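You operate a simulated robot arm through the tools that you are given. There is no shell and no other tool.

You run a simulated robot arm. Do the job below in one go: nothing can be reset, and whatever is moved stays where it is left.

## Task
Switch off, swap the green lamp cap for the orange one, then switch on.
Fine: the green cap goes into the empty pocket of the rack. Set down upright: green lamp cap.
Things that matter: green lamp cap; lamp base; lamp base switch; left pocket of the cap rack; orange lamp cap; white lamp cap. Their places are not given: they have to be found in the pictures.

It is judged by the outcome, as a careful person would: the job done as asked, and still so three seconds after it is handed in. It fails if anything else is knocked over, pushed out of place, dropped, spilled or broken. Lids that push on must go on centred and level and be pressed home; caps that screw on are set level and turned clockwise until they are tight.

## Robot
A 7-joint arm with a three-finger gripper, fixed in place. Base frame: the origin is at the foot of the arm, x ahead of it, y to its left, z up; the work surface is at about z = 0.82. Units: m, rad, N and s.
Its first joint turns from -2.897 to 2.897 rad. Payload 2.69 kg.
The TCP is the grasp point between the finger pads, 0.03 m short of the fingertips. In the tool frame z runs along the fingers and y along their closing line. The gripper opens to 0.128 m. The gripper's body begins 0.117 m behind the TCP.
Orientation is told as [roll, pitch, yaw] about the base's x, y, z axes, in that order, counted from this pose: with the fingers straight down and closing along the base's y, the tool's x points along the base's -x, its y along +y and its z along -z.

## Interface
- The arm moves only by the tool jog_arm. Its argument "rows" is a list of rows, each a list of 3 entries, a list of its own where there are three numbers: the turn, a rotation vector about the base's x, y, z in degrees, then the shift along the base's x, y, z in m, then the finger opening in m, from 0 to 0.128. In form: [[[ax, ay, az], [x, y, z], gripper], ...]. A call has 1 to 20 rows; each row is the pose to reach, as a shift and turn from the pose commanded when the call began. Each row takes 0.2 s and may step no farther than 0.05 m and 0.15 rad from the row before; otherwise, or with a gripper value out of range, the whole call is refused. Where a pose cannot be reached the arm comes as near as it can. A force on the tool above 40 N (or 10 N above the force at the start of the call, whichever is more), or a blocked arm, ends the call early, and 0.2 s more pass. The fingers move at their own pace and stop on an object; they squeeze with about 42 N. The grip force told is the motor's: it shows also when the fingers shut on nothing. Time passes only in rows, and 0.2 s behind the last, so rows that repeat a pose let the fingers close. The reply holds the time, the measured pose of the TCP, the force on the tool along the base axes, the opening and the grip force, in the units named above and with some noise, with the torque about the TCP (base axes, N m) and any sound that the robot's microphone picked up.
- Cameras (640 x 400 px; columns grow to the right, rows downward): "scene" is fixed at [0.3996, 0.6487, 1.6048]; the picture's right is [-0.96, -0.29, 0.00], its down [-0.16, 0.53, -0.84] and it looks along [0.24, -0.80, -0.55] (base axes); focal length 314 px, centre (320, 200). "wrist" rides on the gripper at [0.058, 0.054, -0.131] in the tool frame; the picture's right is [-0.68, 0.74, 0.00], its down [-0.62, -0.57, -0.55] and it looks along [-0.40, -0.37, 0.84] (tool axes); focal length 234 px, centre (320, 200).
- grab_frame(camera): a new picture of that camera. It takes no simulated time.
- lift_body(by): slides the trunk up (or, below 0, down) by that many m; the arm rides with it, the base frame stays. It gives what a move gives, with no picture.
- measure_at(camera, pixels): for up to 12 pixels [column, row] of the newest picture of that camera ("zoom" is the newest enlarged one), the place [x, y, z] in the base frame of the surface seen there, good to about 0.002 m. It takes no simulated time.
- enlarge(camera, box): a new picture of the part [left, top, right, bottom] of that camera's present view, enlarged. It takes no simulated time.
- sign_off(): hands the job in; it is judged then, once.

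Open the gripper and draw the arm clear of the work before you hand the job in, unless the task says otherwise.

The tools are called after "Emit:" by a JSON object that holds its "method" and its "body". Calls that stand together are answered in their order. jog_arm: Moves the arm, as the interface text tells. Its arguments: {"type":"object","properties":{"rows":{"type":"array","items":{"type":"array"}}},"required":["rows"]} The other tools are called the same way: lift_body (by) slides the trunk up or down; grab_frame (camera) takes a picture; measure_at (camera, pixels) gives the place of the surface under pixels of a picture; enlarge (camera, box) takes an enlarged picture of a part of a camera's view; sign_off () hands the job in.

At the start:

```text
time_s: 0.0
ee_pos: [0.6012, -0.354, 1.1294]
tool_rot: [0.001, 0.0, 0.001]
force: [-0.5, -0.4, 0.3]
moment: [0.0, 0.0, -0.02]
finger_gap: 0.1282
finger_force: 0.2
trunk travel left (down, up): [-0.15, 0.2]
```

scene: 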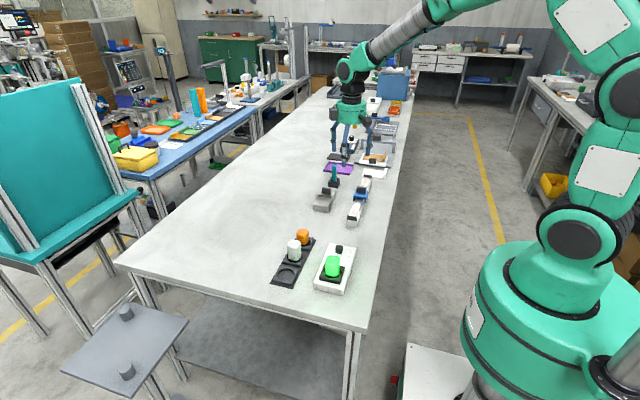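
wrist: 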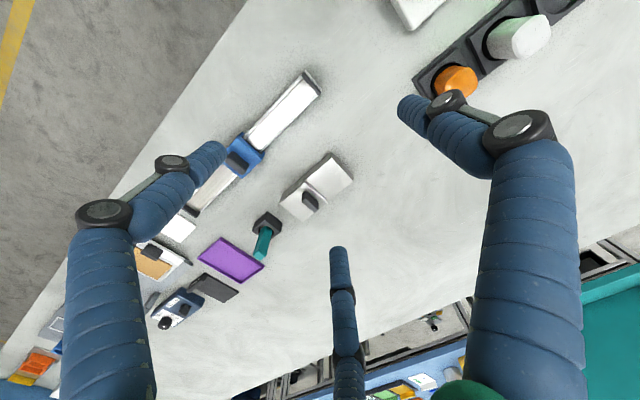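

The scene picture shows the lamp base (white, about px 335,268) with the green cap, and the rack (about 293,262) with white and orange caps. I enlarge that part to find details.

Emit:
{"method": "enlarge", "body": {"camera": "scene", "box": [260, 220, 370, 300]}}

Emit:
{"method": "grab_frame", "body": {"camera": "wrist"}}

```text
5.00 times, centred on (315, 260) of scene
```

zoom: 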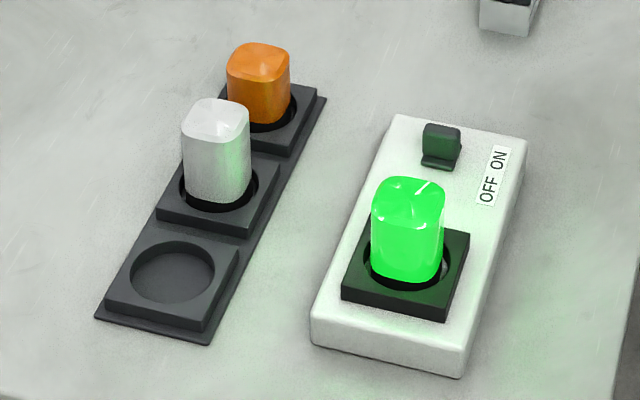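

```text
taken
```

wrist: 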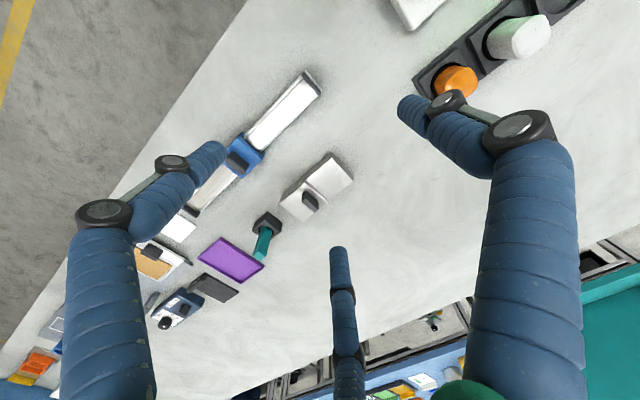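

The green lamp is lit; the switch sits near zoom (440,145), label OFF toward the cap and ON away from it. I measure the places of the caps, sockets, and switch.

Emit:
{"method": "measure_at", "body": {"camera": "zoom", "pixels": [[408, 188], [408, 235], [345, 298], [444, 318], [470, 232], [372, 225], [442, 133], [438, 160], [398, 116], [526, 138], [312, 342], [462, 376]]}}

Emit:
{"method": "measure_at", "body": {"camera": "zoom", "pixels": [[172, 275], [132, 268], [214, 275], [172, 242], [172, 302], [217, 112], [216, 160], [258, 55], [258, 100], [108, 300], [205, 330], [240, 243]]}}

```text
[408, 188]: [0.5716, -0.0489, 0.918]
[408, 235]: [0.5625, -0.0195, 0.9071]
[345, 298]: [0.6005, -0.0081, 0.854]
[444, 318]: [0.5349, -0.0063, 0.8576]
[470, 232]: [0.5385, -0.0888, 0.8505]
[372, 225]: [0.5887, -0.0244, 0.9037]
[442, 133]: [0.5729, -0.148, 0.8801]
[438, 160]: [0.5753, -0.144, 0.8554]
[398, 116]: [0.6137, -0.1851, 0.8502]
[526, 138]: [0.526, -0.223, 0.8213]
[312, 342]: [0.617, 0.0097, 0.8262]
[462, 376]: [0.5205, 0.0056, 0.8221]
```

```text
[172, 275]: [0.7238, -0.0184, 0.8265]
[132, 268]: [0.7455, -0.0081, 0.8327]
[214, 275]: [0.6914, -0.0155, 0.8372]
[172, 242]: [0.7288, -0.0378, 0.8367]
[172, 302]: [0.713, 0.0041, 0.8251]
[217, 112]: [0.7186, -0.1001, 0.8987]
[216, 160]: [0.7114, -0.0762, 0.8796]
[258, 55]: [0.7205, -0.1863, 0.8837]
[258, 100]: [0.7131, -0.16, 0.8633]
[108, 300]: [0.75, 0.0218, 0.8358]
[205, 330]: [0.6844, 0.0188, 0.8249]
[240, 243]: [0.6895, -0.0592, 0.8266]
```

The rack runs roughly along y at x≈0.72, the lamp base at x≈0.57. I move the arm high toward y≈0.05 to get a close wrist view of both.

Emit:
{"method": "jog_arm", "body": {"rows": [[[0, 0, 0], [-0.01, 0.045, 0.0], 0.128], [[0, 0, 0], [-0.02, 0.09, 0.0], 0.128], [[0, 0, 0], [-0.03, 0.135, 0.0], 0.128], [[0, 0, 0], [-0.04, 0.18, 0.0], 0.128], [[0, 0, 0], [-0.05, 0.225, 0.0], 0.128], [[0, 0, 0], [-0.06, 0.27, 0.0], 0.128], [[0, 0, 0], [-0.07, 0.315, 0.0], 0.128], [[0, 0, 0], [-0.08, 0.36, 0.0], 0.128], [[0, 0, 0], [-0.09, 0.4, 0.0], 0.128], [[0, 0, 0], [-0.09, 0.4, 0.0], 0.128]]}}

Emit:
{"method": "grab_frame", "body": {"camera": "wrist"}}

Emit:
{"method": "grab_frame", "body": {"camera": "scene"}}

```text
time_s: 2.2
ee_pos: [0.5099, 0.0452, 1.1294]
tool_rot: [0.0, 0.0, -0.001]
force: [-0.5, 0.2, 0.3]
moment: [-0.03, 0.0, -0.03]
finger_gap: 0.1283
finger_force: 0.1
trunk travel left (down, up): [-0.15, 0.2]
```

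```text
taken
```

wrist: 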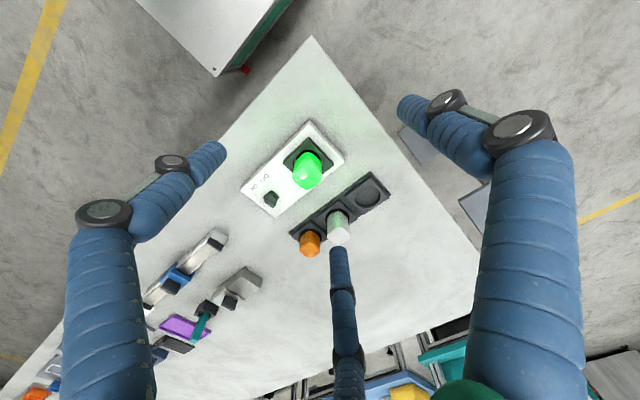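

```text
taken
```

scene: 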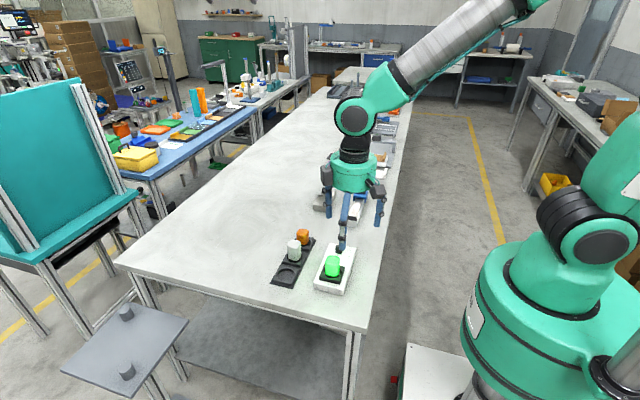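

The wrist view shows three fingers (tips near (215,150), (405,105), (340,250)), unlike the two-finger description. I close the fingers partway in free air here to see how they move, and then look again.

Emit:
{"method": "jog_arm", "body": {"rows": [[[0, 0, 0], [0, 0, 0], 0.05], [[0, 0, 0], [0, 0, 0], 0.05], [[0, 0, 0], [0, 0, 0], 0.05], [[0, 0, 0], [0, 0, 0], 0.05]]}}

Emit:
{"method": "grab_frame", "body": {"camera": "wrist"}}

Emit:
{"method": "enlarge", "body": {"camera": "scene", "box": [280, 130, 420, 300]}}

```text
time_s: 3.2
ee_pos: [0.5093, 0.0444, 1.1285]
tool_rot: [-0.002, 0.0, 0.001]
force: [0.4, -0.1, -0.5]
moment: [-0.02, 0.0, -0.01]
finger_gap: 0.05
finger_force: 0.0
trunk travel left (down, up): [-0.15, 0.2]
```

```text
taken
```

wrist: 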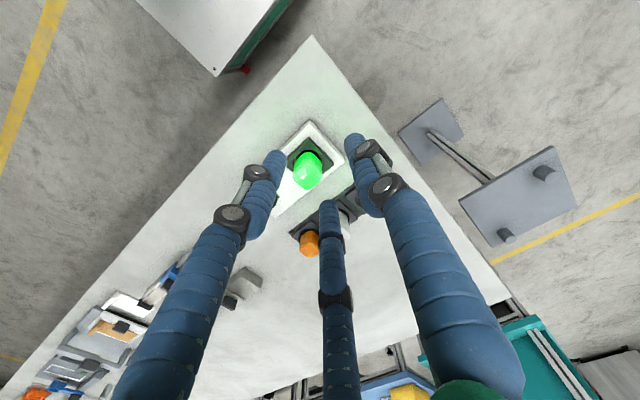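

```text
2.35 times, centred on (350, 215) of scene
```

zoom: 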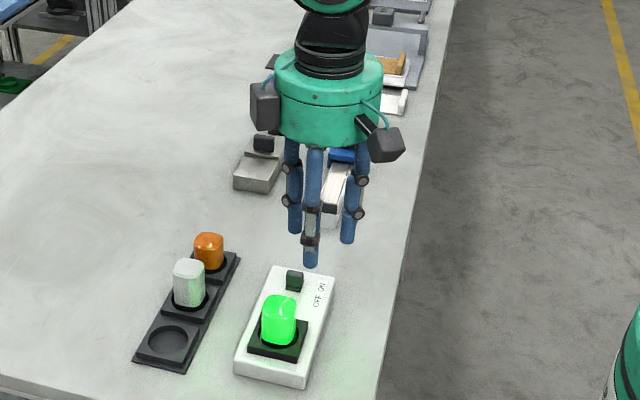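

The three fingers close concentrically on the TCP axis, so the opening is the inscribed diameter. I open again and enlarge the wrist view of the lamp and rack.

Emit:
{"method": "jog_arm", "body": {"rows": [[[0, 0, 0], [0, 0, 0], 0.128], [[0, 0, 0], [0, 0, 0], 0.128], [[0, 0, 0], [0, 0, 0], 0.128]]}}

Emit:
{"method": "enlarge", "body": {"camera": "wrist", "box": [220, 100, 400, 270]}}

```text
time_s: 4.0
ee_pos: [0.5106, 0.0444, 1.1294]
tool_rot: [-0.001, 0.001, 0.002]
force: [0.3, 0.1, 1.1]
moment: [-0.01, -0.01, -0.02]
finger_gap: 0.1284
finger_force: 0.1
trunk travel left (down, up): [-0.15, 0.2]
```

```text
2.35 times, centred on (310, 185) of wrist
```

zoom: 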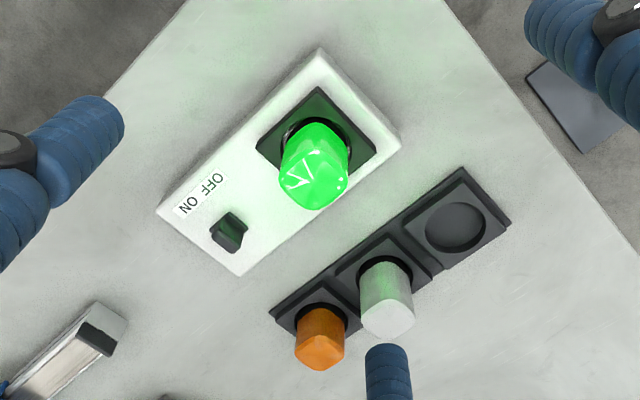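

A marking shows on the green cap's top at zoom (310,170). I enlarge more on the cap and switch to read it.

Emit:
{"method": "enlarge", "body": {"camera": "wrist", "box": [280, 130, 345, 195]}}

Emit:
{"method": "enlarge", "body": {"camera": "wrist", "box": [245, 160, 305, 220]}}

Emit:
{"method": "enlarge", "body": {"camera": "wrist", "box": [280, 165, 400, 260]}}

Emit:
{"method": "enlarge", "body": {"camera": "scene", "box": [310, 235, 365, 300]}}

```text
6.15 times, centred on (312, 162) of wrist
```

zoom: 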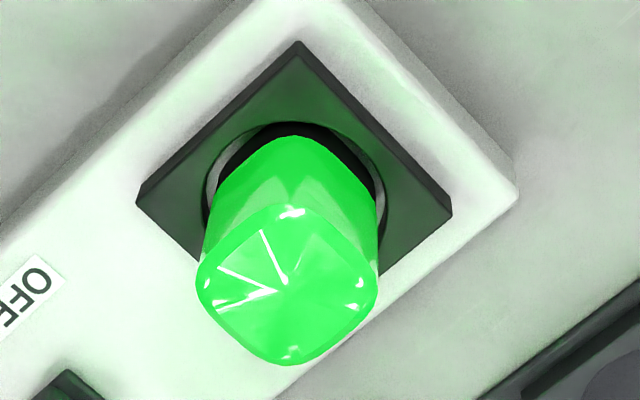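

```text
6.67 times, centred on (275, 190) of wrist
```

zoom: 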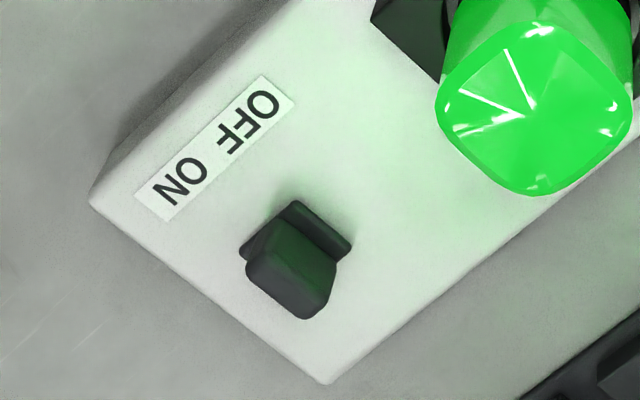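

```text
4.21 times, centred on (340, 212) of wrist
```

zoom: 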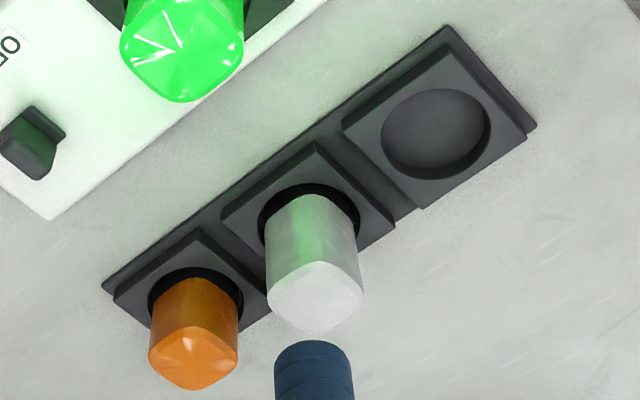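

```text
6.15 times, centred on (338, 268) of scene
```

zoom: 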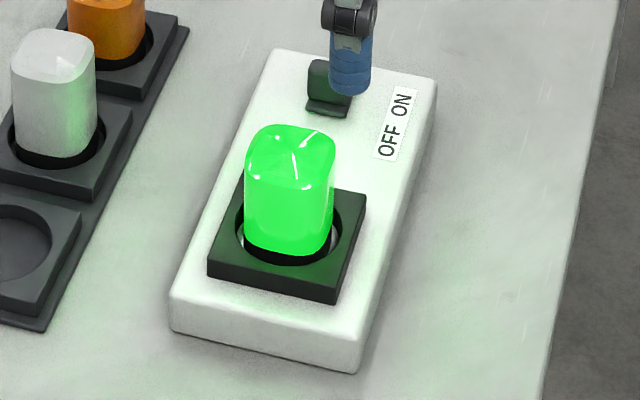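

The switch knob at zoom (290,265) sits/leans to the ON side (−y), and the white streaks on the green cap are just reflections. I move lower over the lamp base for a closer look at switch and socket.

Emit:
{"method": "jog_arm", "body": {"rows": [[[0, 0, 0], [0, -0.035, -0.03], 0.128], [[0, 0, 0], [0, -0.07, -0.06], 0.128], [[0, 0, 0], [0, -0.105, -0.09], 0.128], [[0, 0, 0], [0, -0.13, -0.12], 0.128], [[0, 0, 0], [0, -0.13, -0.12], 0.128]]}}

Emit:
{"method": "grab_frame", "body": {"camera": "wrist"}}

```text
time_s: 5.2
ee_pos: [0.512, -0.0861, 1.0088]
tool_rot: [-0.001, 0.001, -0.002]
force: [0.2, -0.7, -0.1]
moment: [0.05, 0.05, -0.02]
finger_gap: 0.128
finger_force: 0.0
trunk travel left (down, up): [-0.15, 0.2]
```

```text
taken
```

wrist: 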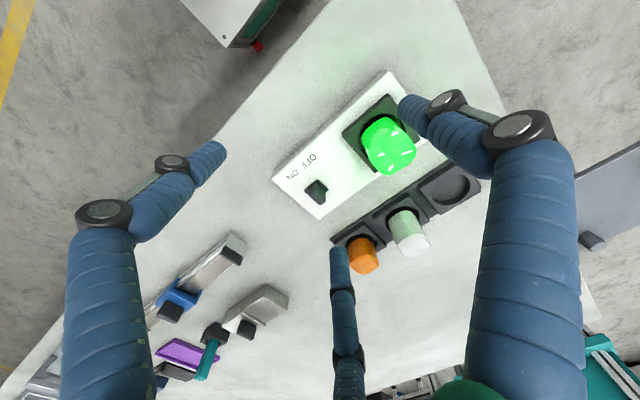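

The base, switch and caps are in clear view now (switch near (318,190), green cap (388,145), orange (363,255)). I enlarge and measure the switch.

Emit:
{"method": "enlarge", "body": {"camera": "wrist", "box": [270, 140, 360, 225]}}

Emit:
{"method": "measure_at", "body": {"camera": "wrist", "pixels": [[272, 181], [320, 219], [390, 72], [290, 155], [345, 204], [363, 240], [363, 262], [408, 212], [410, 243], [390, 125], [390, 165], [450, 187]]}}

```text
4.71 times, centred on (315, 182) of wrist
```

zoom: 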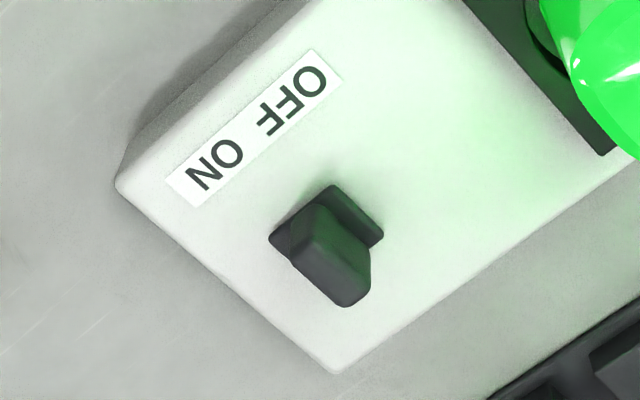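

```text
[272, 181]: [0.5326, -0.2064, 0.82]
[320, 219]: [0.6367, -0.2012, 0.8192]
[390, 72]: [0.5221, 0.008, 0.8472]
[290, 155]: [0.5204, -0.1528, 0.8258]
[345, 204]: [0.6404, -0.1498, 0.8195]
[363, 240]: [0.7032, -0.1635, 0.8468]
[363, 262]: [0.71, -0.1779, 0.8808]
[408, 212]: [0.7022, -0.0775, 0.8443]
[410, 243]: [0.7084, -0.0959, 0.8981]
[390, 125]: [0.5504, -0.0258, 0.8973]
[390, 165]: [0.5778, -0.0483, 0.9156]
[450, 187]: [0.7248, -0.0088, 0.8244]
```

I measure the lever and bezel: lever top near zoom (340,270), bezel corners (333,187), (382,235), (270,240).

Emit:
{"method": "measure_at", "body": {"camera": "zoom", "pixels": [[333, 190], [378, 235], [274, 240], [335, 260], [345, 290], [320, 215], [362, 258], [300, 250], [120, 185], [335, 370], [325, 180], [395, 240]]}}

Emit:
{"method": "enlarge", "body": {"camera": "wrist", "box": [340, 85, 430, 185]}}

```text
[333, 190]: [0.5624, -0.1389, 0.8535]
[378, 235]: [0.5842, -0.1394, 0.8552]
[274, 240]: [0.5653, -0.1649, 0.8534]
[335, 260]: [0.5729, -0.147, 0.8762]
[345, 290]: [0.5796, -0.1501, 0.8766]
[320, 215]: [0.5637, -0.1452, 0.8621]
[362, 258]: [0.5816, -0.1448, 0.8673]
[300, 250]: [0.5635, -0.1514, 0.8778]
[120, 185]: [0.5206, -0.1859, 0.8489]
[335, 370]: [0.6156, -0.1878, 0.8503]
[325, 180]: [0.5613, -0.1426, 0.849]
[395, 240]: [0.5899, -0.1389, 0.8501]
```

```text
4.00 times, centred on (385, 135) of wrist
```

zoom: 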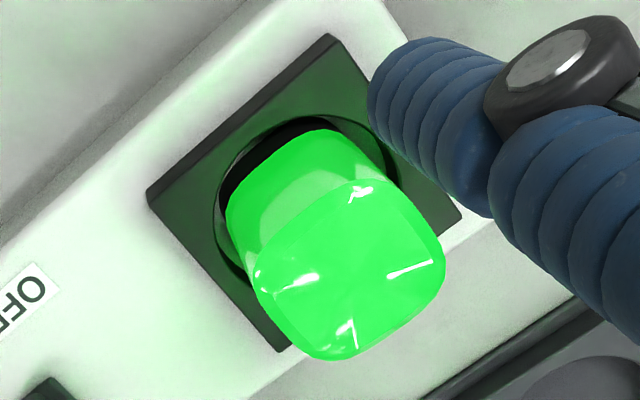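

The lever stands on a bezel centred about (0.573,−0.152), its top at z≈0.879, +y face at y≈−0.146. I check the objects behind it (wrist (235,245), (275,300)) and label positions before approaching.

Emit:
{"method": "measure_at", "body": {"camera": "wrist", "pixels": [[240, 245], [230, 240], [275, 295], [310, 158], [293, 174]]}}

Emit:
{"method": "measure_at", "body": {"camera": "zoom", "pixels": [[332, 36], [150, 192], [280, 350], [460, 212], [225, 190], [398, 190], [255, 265], [290, 340], [345, 355], [440, 260], [350, 185], [340, 270]]}}

```text
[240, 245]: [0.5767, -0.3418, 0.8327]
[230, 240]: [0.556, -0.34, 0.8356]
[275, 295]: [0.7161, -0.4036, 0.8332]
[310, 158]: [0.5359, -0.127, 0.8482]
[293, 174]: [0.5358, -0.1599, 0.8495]
```

```text
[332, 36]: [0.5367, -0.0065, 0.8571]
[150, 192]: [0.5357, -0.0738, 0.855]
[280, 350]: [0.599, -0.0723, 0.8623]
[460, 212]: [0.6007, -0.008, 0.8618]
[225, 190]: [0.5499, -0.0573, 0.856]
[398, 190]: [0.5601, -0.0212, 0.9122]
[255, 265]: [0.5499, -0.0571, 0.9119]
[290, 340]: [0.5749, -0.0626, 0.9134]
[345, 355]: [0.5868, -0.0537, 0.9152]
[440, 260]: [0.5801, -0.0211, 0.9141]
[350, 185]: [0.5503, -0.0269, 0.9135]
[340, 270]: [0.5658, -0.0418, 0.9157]
```

The socket centre is about (0.568,−0.040), cap top z≈0.915, all aligned with base axes; OFF is at y≈−0.127, ON at y≈−0.160. I close the fingers and bring them behind the lever (−y side), above the surface.

Emit:
{"method": "jog_arm", "body": {"rows": [[[0, 0, 0], [0.015, -0.035, 0.0], 0.09], [[0, 0, 0], [0.03, -0.07, 0.0], 0.05], [[0, 0, 0], [0.045, -0.105, 0.0], 0.0], [[0, 0, 0], [0.061, -0.139, 0.0], 0.0], [[0, 0, 0], [0.061, -0.139, -0.03], 0.0], [[0, 0, 0], [0.061, -0.139, -0.05], 0.0], [[0, 0, 0], [0.061, -0.139, -0.05], 0.0]]}}

Emit:
{"method": "grab_frame", "body": {"camera": "wrist"}}

Emit:
{"method": "enlarge", "body": {"camera": "scene", "box": [290, 180, 400, 290]}}

```text
time_s: 6.8
ee_pos: [0.5733, -0.222, 0.9588]
tool_rot: [0.002, 0.0, -0.001]
force: [0.6, 0.5, -0.8]
moment: [0.0, 0.03, 0.0]
finger_gap: 0.0021
finger_force: 31.6
trunk travel left (down, up): [-0.15, 0.2]
```

```text
taken
```

wrist: 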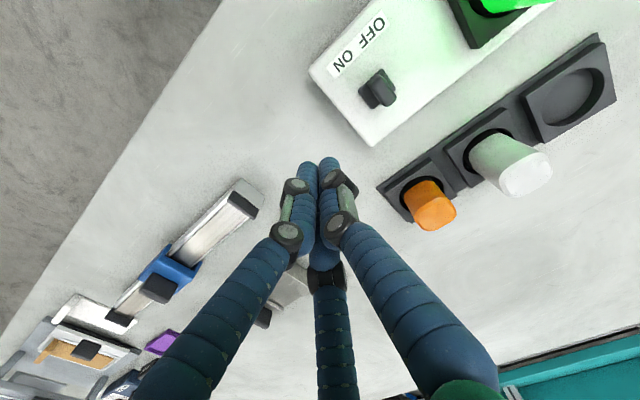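

```text
3.64 times, centred on (345, 235) of scene
```

zoom: 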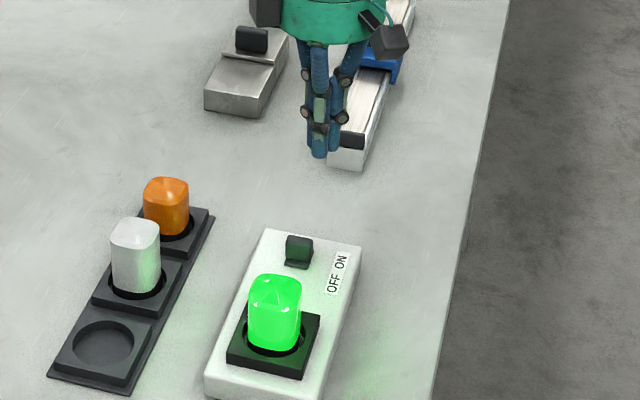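

The closed fingers form a tight bundle with tips near wrist (318,170). I measure the fingertip and the lever from this view to know the pushing surface.

Emit:
{"method": "enlarge", "body": {"camera": "wrist", "box": [280, 60, 410, 220]}}

Emit:
{"method": "measure_at", "body": {"camera": "wrist", "pixels": [[309, 166], [328, 163], [336, 170], [303, 172], [318, 170], [376, 88], [385, 92], [370, 100], [362, 90], [390, 75], [378, 72]]}}

```text
2.50 times, centred on (345, 140) of wrist
```

zoom: 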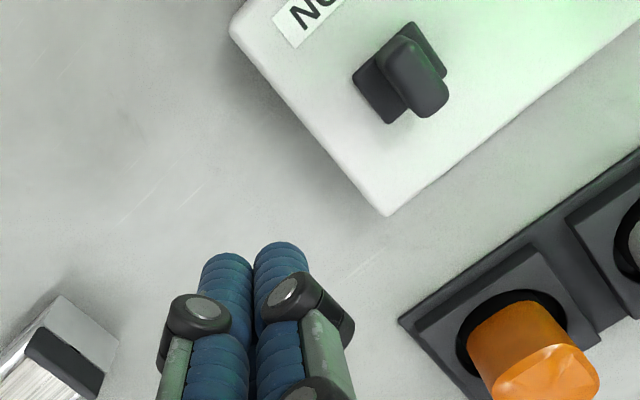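

```text
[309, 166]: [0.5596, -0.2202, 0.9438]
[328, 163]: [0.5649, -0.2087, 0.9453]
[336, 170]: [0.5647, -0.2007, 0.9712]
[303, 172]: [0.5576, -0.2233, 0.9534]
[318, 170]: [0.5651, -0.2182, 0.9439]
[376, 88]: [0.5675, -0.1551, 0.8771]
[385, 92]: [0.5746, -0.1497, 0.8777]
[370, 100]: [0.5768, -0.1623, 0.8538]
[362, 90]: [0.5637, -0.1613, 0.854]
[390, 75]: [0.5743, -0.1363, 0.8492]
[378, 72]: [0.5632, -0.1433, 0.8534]
```

Lever spans y≈−0.146 to −0.156, x≈0.563–0.583; my finger bundle front is about 0.018 m ahead of the TCP. I descend behind the lever to tip z≈0.862 and creep up close.

Emit:
{"method": "jog_arm", "body": {"rows": [[[0, 0, 0], [0, 0, -0.035], 0.0], [[0, 0, 0], [0, 0, -0.066], 0.0], [[0, 0, 0], [0, 0.015, -0.066], 0.0], [[0, 0, 0], [0, 0.03, -0.066], 0.0], [[0, 0, 0], [0, 0.038, -0.066], 0.0], [[0, 0, 0], [0, 0.038, -0.066], 0.0]]}}

Emit:
{"method": "grab_frame", "body": {"camera": "wrist"}}

Emit:
{"method": "enlarge", "body": {"camera": "scene", "box": [305, 215, 375, 285]}}

```text
time_s: 8.2
ee_pos: [0.5714, -0.1848, 0.8944]
tool_rot: [0.001, -0.001, 0.0]
force: [0.0, -0.3, 0.8]
moment: [-0.02, 0.01, 0.0]
finger_gap: 0.002
finger_force: 31.3
trunk travel left (down, up): [-0.15, 0.2]
```

```text
taken
```

wrist: 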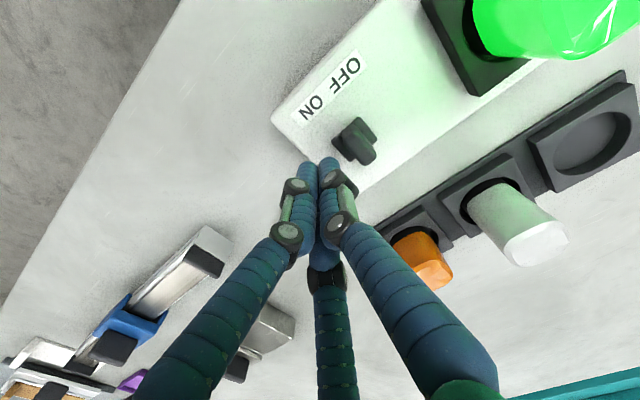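

```text
5.71 times, centred on (340, 250) of scene
```

zoom: 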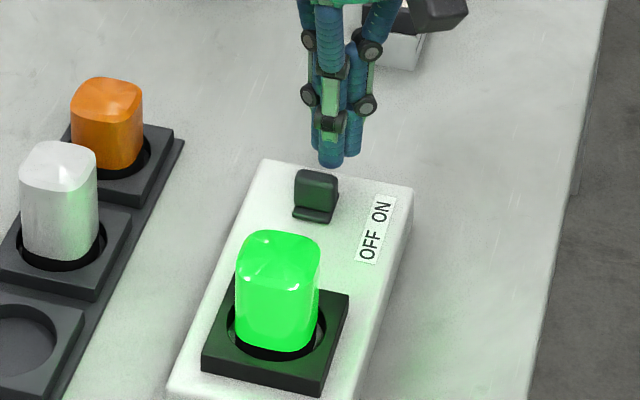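

The bundle is just behind the lever at wrist (325,165), no contact yet. I push slowly toward +y in small steps.

Emit:
{"method": "jog_arm", "body": {"rows": [[[0, 0, 0], [0.002, 0.004, -0.002], 0.0], [[0, 0, 0], [0.002, 0.008, -0.002], 0.0], [[0, 0, 0], [0.002, 0.012, -0.002], 0.0], [[0, 0, 0], [0.002, 0.016, -0.002], 0.0], [[0, 0, 0], [0.002, 0.016, -0.002], 0.0]]}}

Emit:
{"method": "grab_frame", "body": {"camera": "wrist"}}

Emit:
{"method": "enlarge", "body": {"camera": "scene", "box": [305, 215, 375, 285]}}

```text
time_s: 9.4
ee_pos: [0.5753, -0.1692, 0.8923]
tool_rot: [-0.001, 0.0, 0.001]
force: [-0.5, 0.2, -0.3]
moment: [-0.05, 0.05, 0.01]
finger_gap: 0.0022
finger_force: 31.4
trunk travel left (down, up): [-0.15, 0.2]
```

```text
taken
```

wrist: 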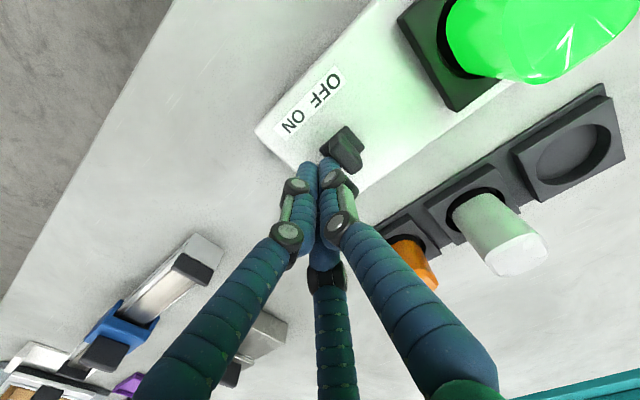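

```text
5.71 times, centred on (340, 250) of scene
```

zoom: 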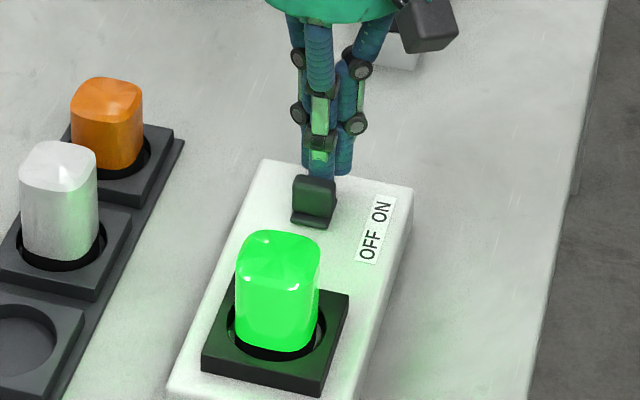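

The lever top has moved slightly (zoom (316,180)), still lit. I keep pushing in +y.

Emit:
{"method": "jog_arm", "body": {"rows": [[[0, 0, 0], [0, 0.003, 0], 0.0], [[0, 0, 0], [0, 0.006, 0], 0.0], [[0, 0, 0], [0, 0.009, 0], 0.0], [[0, 0, 0], [0, 0.009, 0], 0.0]]}}

Emit:
{"method": "grab_frame", "body": {"camera": "wrist"}}

Emit:
{"method": "enlarge", "body": {"camera": "scene", "box": [305, 215, 375, 285]}}

```text
time_s: 10.4
ee_pos: [0.5745, -0.1599, 0.8922]
tool_rot: [-0.001, 0.0, 0.0]
force: [-0.1, -1.5, 0.0]
moment: [0.01, -0.01, -0.05]
finger_gap: 0.0022
finger_force: 31.6
trunk travel left (down, up): [-0.15, 0.2]
```

```text
taken
```

wrist: 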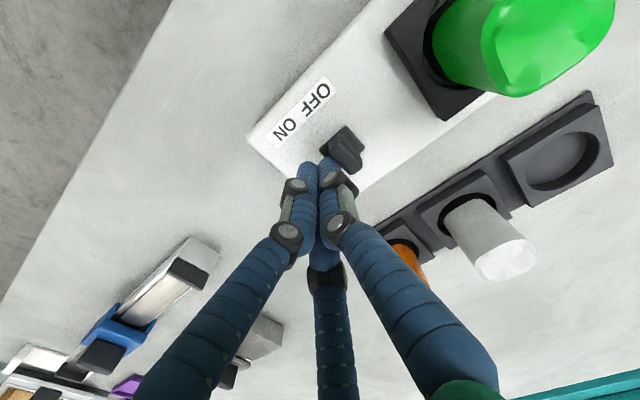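

```text
5.71 times, centred on (340, 250) of scene
```

zoom: 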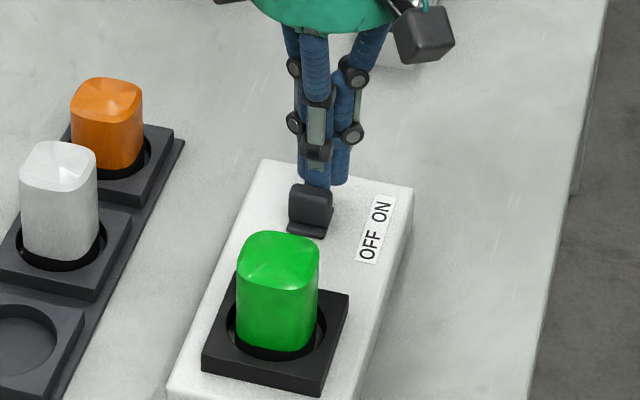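

The lamp went dark: switched off, with the slider moved ~12 mm. I nudge 3 mm more gently to make sure it sits at its OFF stop, watching the force.

Emit:
{"method": "jog_arm", "body": {"rows": [[[0, 0, 0], [0, 0.0015, 0], 0.0], [[0, 0, 0], [0, 0.003, 0], 0.0]]}}

Emit:
{"method": "enlarge", "body": {"camera": "scene", "box": [305, 215, 375, 285]}}

```text
time_s: 11.0
ee_pos: [0.5743, -0.158, 0.8923]
tool_rot: [-0.001, 0.0, 0.001]
force: [0.2, 0.1, -0.2]
moment: [0.01, 0.01, 0.02]
finger_gap: 0.0018
finger_force: 30.9
trunk travel left (down, up): [-0.15, 0.2]
```

```text
5.71 times, centred on (340, 250) of scene
```

zoom: 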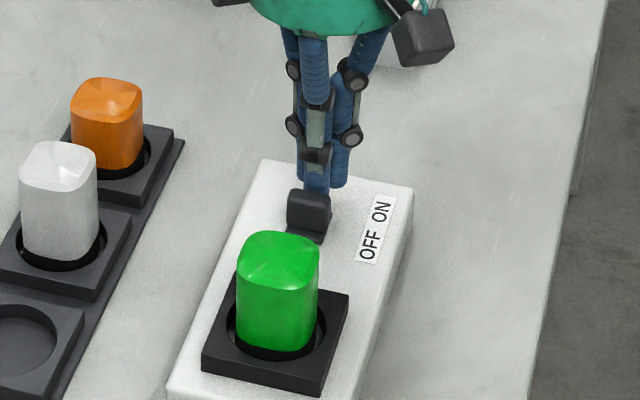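

The slider still moves freely with the push. I go on a few mm to find its stop.

Emit:
{"method": "jog_arm", "body": {"rows": [[[0, 0, 0], [0, 0.0015, 0], 0.0], [[0, 0, 0], [0, 0.003, 0], 0.0], [[0, 0, 0], [0, 0.0045, 0], 0.0]]}}

Emit:
{"method": "enlarge", "body": {"camera": "scene", "box": [305, 215, 375, 285]}}

Emit:
{"method": "grab_frame", "body": {"camera": "wrist"}}

```text
time_s: 11.8
ee_pos: [0.5756, -0.1557, 0.8919]
tool_rot: [0.001, 0.0, -0.002]
force: [-11.5, -38.2, 1.7]
moment: [-0.63, 0.19, 0.19]
finger_gap: 0.0019
finger_force: 31.5
trunk travel left (down, up): [-0.15, 0.2]
```

```text
5.71 times, centred on (340, 250) of scene
```

zoom: 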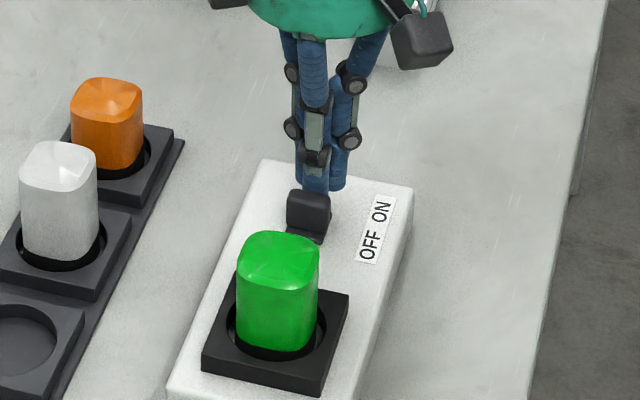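

```text
taken
```

wrist: 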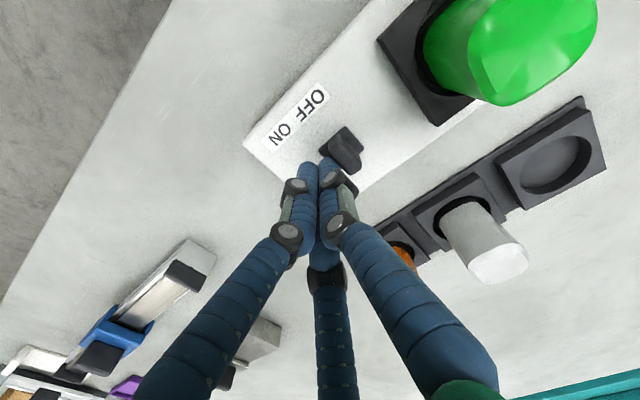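

The slider hit its stop (38 N), the lamp is off and the base has not shifted. I back away from the lever, rise, and open the fingers.

Emit:
{"method": "jog_arm", "body": {"rows": [[[0, 0, 0], [0, -0.01, 0], 0.0], [[0, 0, 0], [0, -0.03, 0], 0.0], [[0, 0, 0], [0, -0.03, 0.04], 0.0], [[0, 0, 0], [0, -0.03, 0.085], 0.0], [[0, 0, 0], [-0.003, 0.01, 0.12], 0.05], [[0, 0, 0], [-0.005, 0.055, 0.13], 0.1], [[0, 0, 0], [-0.007, 0.1, 0.13], 0.1], [[0, 0, 0], [-0.007, 0.115, 0.13], 0.1], [[0, 0, 0], [-0.007, 0.115, 0.13], 0.1]]}}

Emit:
{"method": "grab_frame", "body": {"camera": "wrist"}}

Emit:
{"method": "enlarge", "body": {"camera": "scene", "box": [270, 180, 400, 300]}}

```text
refused: row 5 steps farther than a row can; nothing moved
```

```text
taken
```

wrist: 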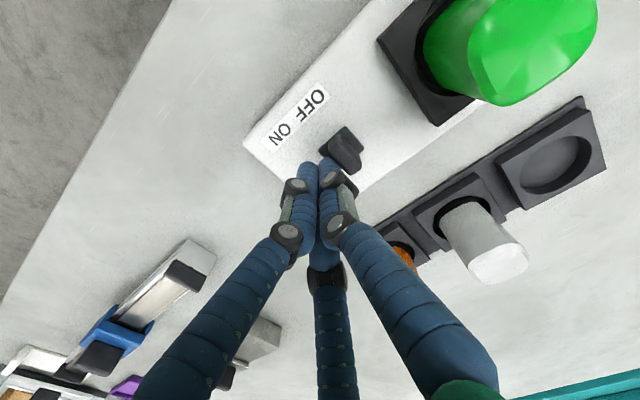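

```text
3.33 times, centred on (335, 240) of scene
```

zoom: 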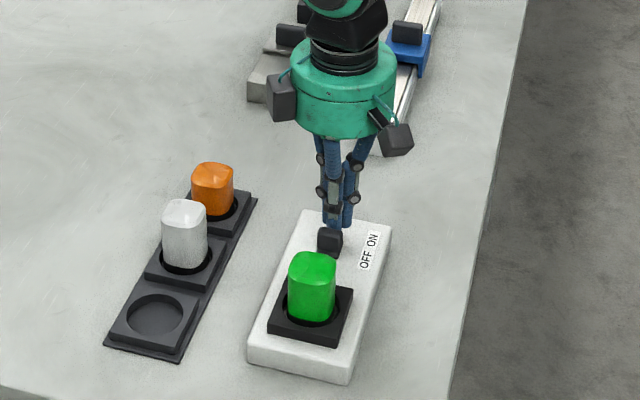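

The call was refused for too big a step; nothing moved. I send the same retreat with smaller steps.

Emit:
{"method": "jog_arm", "body": {"rows": [[[0, 0, 0], [0, -0.01, 0], 0.0], [[0, 0, 0], [0, -0.03, 0], 0.0], [[0, 0, 0], [0, -0.03, 0.04], 0.0], [[0, 0, 0], [0, -0.03, 0.08], 0.0], [[0, 0, 0], [0, -0.02, 0.12], 0.03], [[0, 0, 0], [-0.003, 0.02, 0.13], 0.06], [[0, 0, 0], [-0.005, 0.06, 0.13], 0.1], [[0, 0, 0], [-0.007, 0.1, 0.13], 0.1], [[0, 0, 0], [-0.007, 0.115, 0.13], 0.1], [[0, 0, 0], [-0.007, 0.115, 0.13], 0.1]]}}

Emit:
{"method": "grab_frame", "body": {"camera": "wrist"}}

Emit:
{"method": "enlarge", "body": {"camera": "scene", "box": [270, 180, 400, 300]}}

```text
time_s: 14.0
ee_pos: [0.5662, -0.0378, 1.0212]
tool_rot: [-0.001, -0.001, -0.001]
force: [-0.2, 0.7, -0.5]
moment: [0.01, -0.01, -0.01]
finger_gap: 0.1
finger_force: 0.0
trunk travel left (down, up): [-0.15, 0.2]
```

```text
taken
```

wrist: 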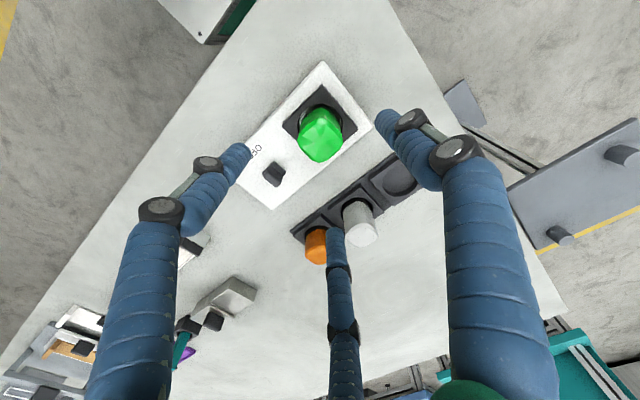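

```text
3.33 times, centred on (335, 240) of scene
```

zoom: 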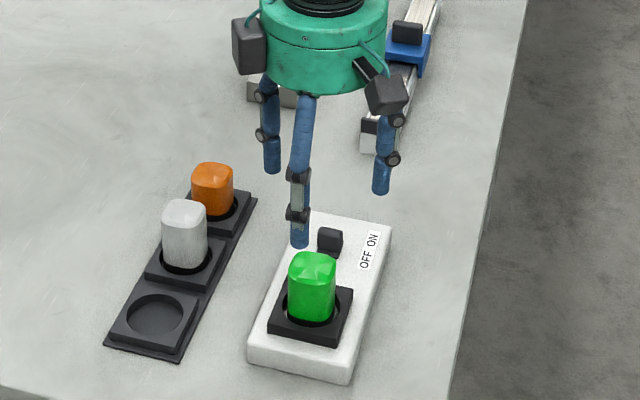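

The lamp is dark and the hand is above the green cap (wrist (320,135)). I enlarge it and measure to centre precisely.

Emit:
{"method": "enlarge", "body": {"camera": "wrist", "box": [270, 75, 370, 175]}}

```text
4.00 times, centred on (320, 125) of wrist
```

zoom: 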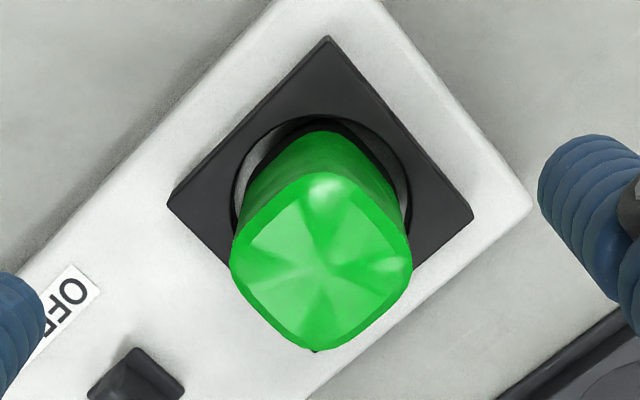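

I measure the cap's top corners and the socket block corners.

Emit:
{"method": "measure_at", "body": {"camera": "zoom", "pixels": [[322, 262], [322, 182], [403, 258], [315, 340], [238, 262], [328, 42], [175, 200], [468, 210], [250, 320], [370, 320], [280, 205], [372, 205]]}}

Emit:
{"method": "measure_at", "body": {"camera": "wrist", "pixels": [[400, 180], [385, 178], [415, 182], [360, 210], [361, 238], [316, 232], [316, 255], [274, 172]]}}

```text
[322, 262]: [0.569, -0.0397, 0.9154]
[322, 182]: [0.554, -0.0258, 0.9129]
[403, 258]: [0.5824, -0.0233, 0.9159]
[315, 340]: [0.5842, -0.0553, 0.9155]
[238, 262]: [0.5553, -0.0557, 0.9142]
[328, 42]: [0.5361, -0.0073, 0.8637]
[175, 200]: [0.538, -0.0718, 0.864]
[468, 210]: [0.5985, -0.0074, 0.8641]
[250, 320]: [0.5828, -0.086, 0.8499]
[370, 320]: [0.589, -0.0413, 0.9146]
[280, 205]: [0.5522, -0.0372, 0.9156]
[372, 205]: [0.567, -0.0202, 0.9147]
```

```text
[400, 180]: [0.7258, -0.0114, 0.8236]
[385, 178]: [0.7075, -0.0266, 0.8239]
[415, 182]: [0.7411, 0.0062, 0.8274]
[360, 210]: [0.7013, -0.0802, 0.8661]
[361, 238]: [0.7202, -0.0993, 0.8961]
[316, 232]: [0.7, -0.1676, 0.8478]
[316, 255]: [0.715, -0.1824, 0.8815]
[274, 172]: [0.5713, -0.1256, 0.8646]
```

Cap top centre is (0.569,−0.040,0.915), about 0.040 m wide; the socket block top is z≈0.864. I descend around it with opening 0.085 to TCP z≈0.899.

Emit:
{"method": "jog_arm", "body": {"rows": [[[0, 0, 0], [0.002, -0.002, -0.03], 0.085], [[0, 0, 0], [0.002, -0.002, -0.06], 0.085], [[0, 0, 0], [0.002, -0.002, -0.09], 0.085], [[0, 0, 0], [0.002, -0.002, -0.11], 0.085], [[0, 0, 0], [0.002, -0.002, -0.122], 0.085], [[0, 0, 0], [0.002, -0.002, -0.122], 0.085]]}}

Emit:
{"method": "grab_frame", "body": {"camera": "wrist"}}

Emit:
{"method": "enlarge", "body": {"camera": "scene", "box": [290, 200, 390, 300]}}

```text
time_s: 15.4
ee_pos: [0.569, -0.04, 0.8989]
tool_rot: [-0.001, -0.001, -0.001]
force: [-0.2, -1.1, 0.2]
moment: [0.0, 0.02, 0.01]
finger_gap: 0.0849
finger_force: 0.1
trunk travel left (down, up): [-0.15, 0.2]
```

```text
taken
```

wrist: 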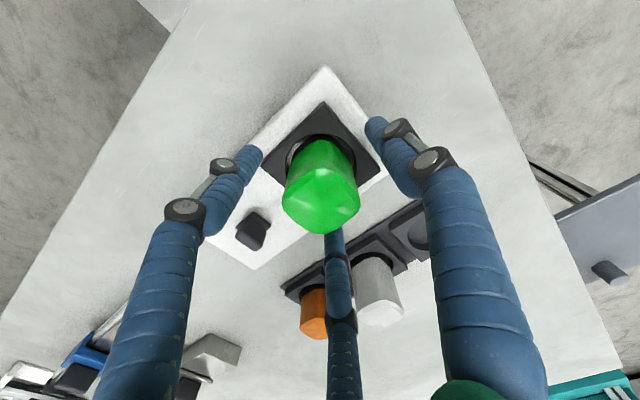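

```text
4.00 times, centred on (340, 250) of scene
```

zoom: 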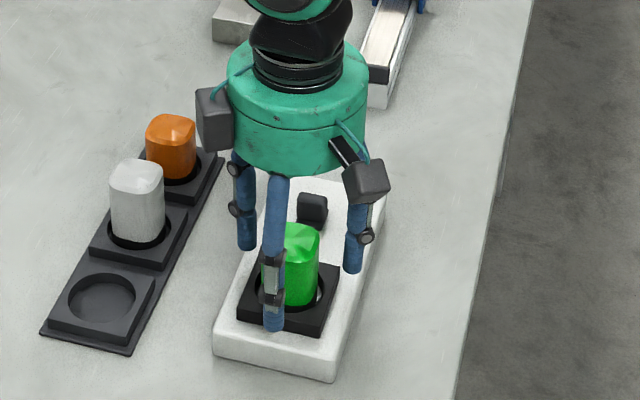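

The three fingers stand around the cap with clearance. I close on it.

Emit:
{"method": "jog_arm", "body": {"rows": [[[0, 0, 0], [0, 0, 0], 0.06], [[0, 0, 0], [0, 0, 0], 0.05], [[0, 0, 0], [0, 0, 0], 0.04], [[0, 0, 0], [0, 0, 0], 0.03], [[0, 0, 0], [0, 0, 0], 0.02], [[0, 0, 0], [0, 0, 0], 0.02]]}}

Emit:
{"method": "grab_frame", "body": {"camera": "wrist"}}

Emit:
{"method": "enlarge", "body": {"camera": "scene", "box": [290, 200, 390, 300]}}

```text
time_s: 16.8
ee_pos: [0.569, -0.0404, 0.8997]
tool_rot: [-0.001, 0.0, 0.0]
force: [-0.4, 0.2, 1.6]
moment: [-0.05, 0.06, -0.02]
finger_gap: 0.047
finger_force: 42.2
trunk travel left (down, up): [-0.15, 0.2]
```

```text
taken
```

wrist: 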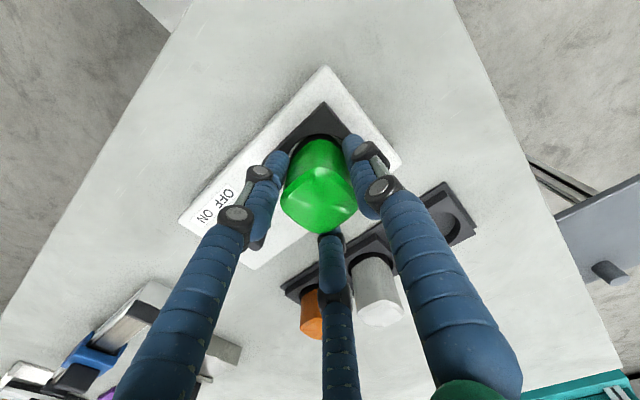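

```text
4.00 times, centred on (340, 250) of scene
```

zoom: 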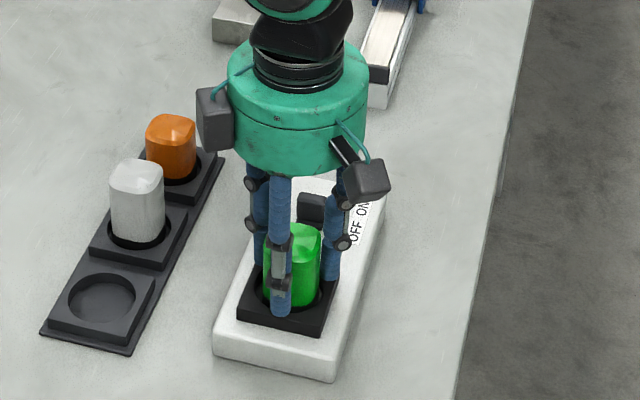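

The cap is gripped (gap 0.047, 42 N). I test with a tiny 1.5 mm lift to see whether it is loose or held.

Emit:
{"method": "jog_arm", "body": {"rows": [[[0, 0, 0], [0, 0, 0.0007], 0.02], [[0, 0, 0], [0, 0, 0.0015], 0.02], [[0, 0, 0], [0, 0, 0.0015], 0.02]]}}

```text
time_s: 17.6
ee_pos: [0.5691, -0.0398, 0.9009]
tool_rot: [0.0, 0.0, 0.0]
force: [0.7, 0.8, -0.1]
moment: [0.01, 0.02, 0.01]
finger_gap: 0.047
finger_force: 41.7
trunk travel left (down, up): [-0.15, 0.2]
```

No resistance at 1.5 mm. I lift 4 mm more and watch the force.

Emit:
{"method": "jog_arm", "body": {"rows": [[[0, 0, 0], [0, 0, 0.001], 0.02], [[0, 0, 0], [0, 0, 0.002], 0.02], [[0, 0, 0], [0, 0, 0.003], 0.02], [[0, 0, 0], [0, 0, 0.004], 0.02]]}}

Emit:
{"method": "grab_frame", "body": {"camera": "wrist"}}

Emit:
{"method": "enlarge", "body": {"camera": "scene", "box": [310, 235, 365, 300]}}

```text
time_s: 18.6
ee_pos: [0.5697, -0.04, 0.9061]
tool_rot: [0.001, -0.001, 0.0]
force: [0.4, 1.0, -0.6]
moment: [-0.05, -0.01, -0.01]
finger_gap: 0.047
finger_force: 41.9
trunk travel left (down, up): [-0.15, 0.2]
```

```text
taken
```

wrist: 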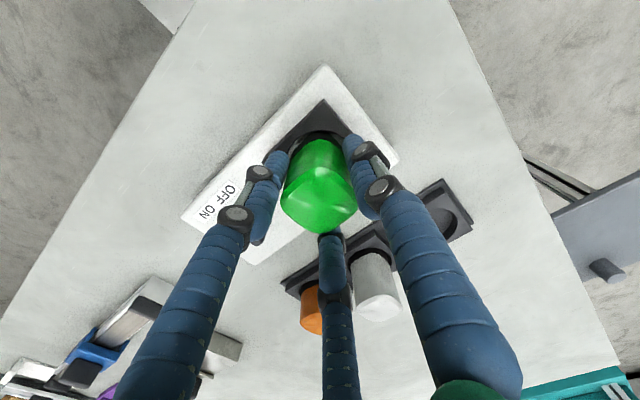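

```text
6.15 times, centred on (338, 268) of scene
```

zoom: 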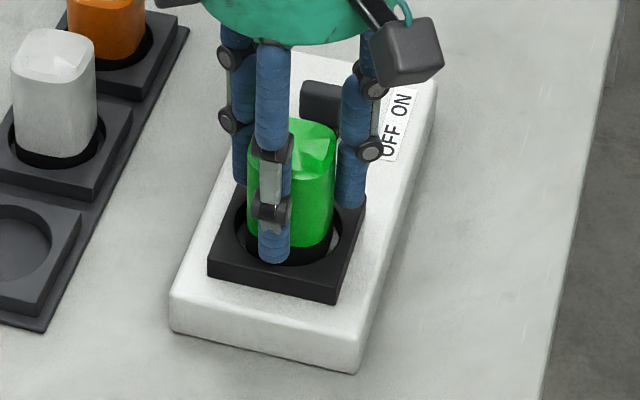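

The cap comes up with no resistance while the base stays put, so it is a plain seated cap. I lift it well clear.

Emit:
{"method": "jog_arm", "body": {"rows": [[[0, 0, 0], [0, 0, 0.01], 0.02], [[0, 0, 0], [0, 0, 0.03], 0.02], [[0, 0, 0], [0, 0, 0.06], 0.02], [[0, 0, 0], [0, 0, 0.09], 0.02], [[0, 0, 0], [0, 0, 0.11], 0.02], [[0, 0, 0], [0, 0, 0.11], 0.02]]}}

Emit:
{"method": "grab_frame", "body": {"camera": "wrist"}}

Emit:
{"method": "enlarge", "body": {"camera": "scene", "box": [280, 190, 390, 300]}}

```text
time_s: 20.0
ee_pos: [0.5676, -0.0385, 1.0156]
tool_rot: [0.001, 0.0, 0.001]
force: [-0.4, 0.1, -0.6]
moment: [0.03, -0.01, 0.0]
finger_gap: 0.047
finger_force: 42.0
trunk travel left (down, up): [-0.15, 0.2]
```

```text
taken
```

wrist: 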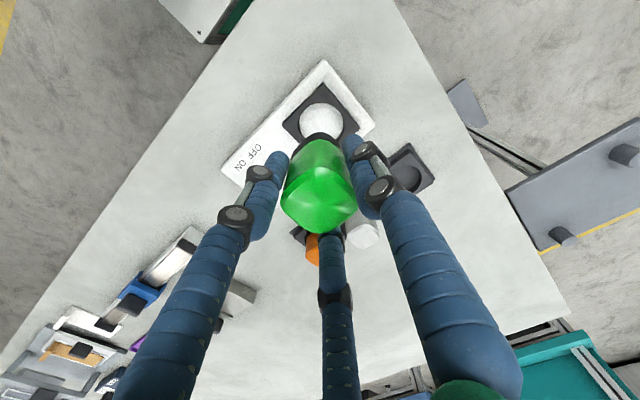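

```text
3.64 times, centred on (335, 245) of scene
```

zoom: 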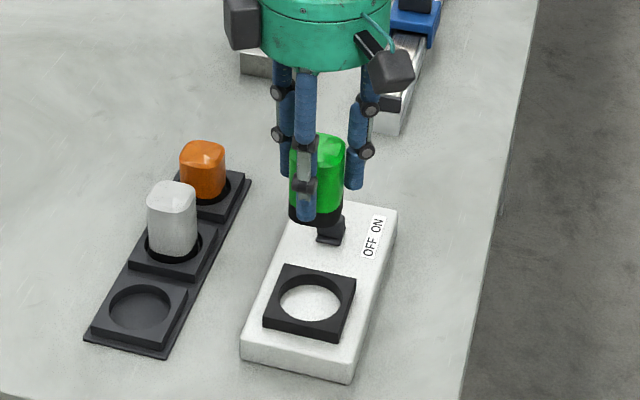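

The cap has a black collar at its foot; the socket is an open ring with its floor on the base top. Now I enlarge the empty rack pocket in the scene view to get its centre.

Emit:
{"method": "enlarge", "body": {"camera": "scene", "box": [262, 255, 322, 293]}}

Emit:
{"method": "enlarge", "body": {"camera": "wrist", "box": [370, 130, 450, 210]}}

```text
10.53 times, centred on (292, 274) of scene
```

zoom: 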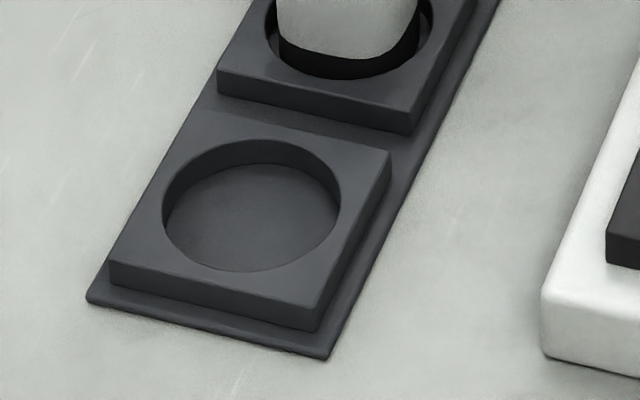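

```text
5.00 times, centred on (410, 170) of wrist
```

zoom: 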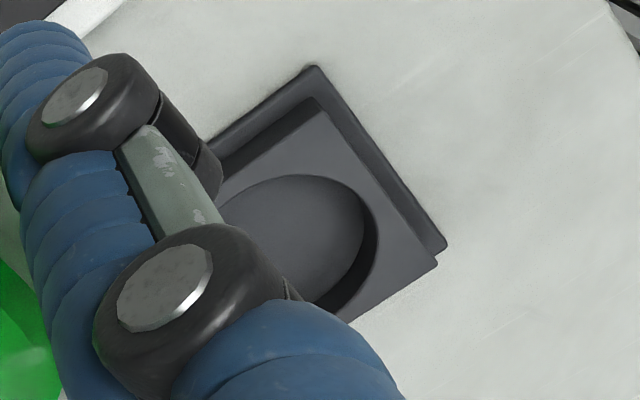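

I retake the scene close-up so that it is the newest zoom, then measure the pocket block corners and rim.

Emit:
{"method": "enlarge", "body": {"camera": "scene", "box": [262, 255, 322, 293]}}

Emit:
{"method": "measure_at", "body": {"camera": "zoom", "pixels": [[112, 262], [316, 303], [388, 154], [190, 115], [158, 200], [342, 200], [245, 137], [230, 274], [250, 220], [215, 215], [290, 220], [250, 250]]}}

```text
10.53 times, centred on (292, 274) of scene
```

zoom: 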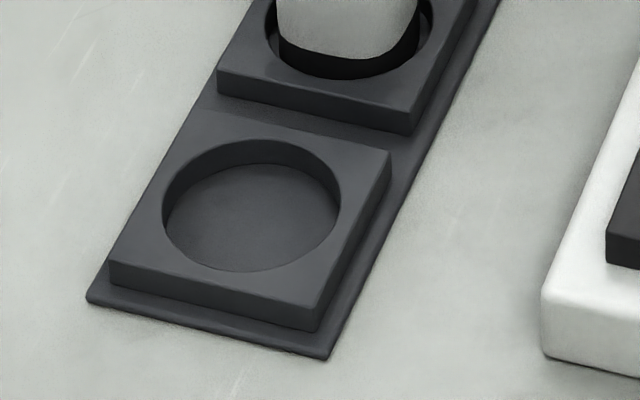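

```text
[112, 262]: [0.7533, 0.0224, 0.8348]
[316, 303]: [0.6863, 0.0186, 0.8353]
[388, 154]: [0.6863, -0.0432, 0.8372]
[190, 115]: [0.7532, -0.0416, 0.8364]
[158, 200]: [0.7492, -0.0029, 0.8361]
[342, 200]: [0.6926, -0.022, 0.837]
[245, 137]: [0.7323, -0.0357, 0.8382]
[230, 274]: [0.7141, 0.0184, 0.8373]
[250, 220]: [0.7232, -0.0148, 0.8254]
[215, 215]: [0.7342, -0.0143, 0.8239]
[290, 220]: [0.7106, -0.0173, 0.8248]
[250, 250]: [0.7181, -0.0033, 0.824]
```

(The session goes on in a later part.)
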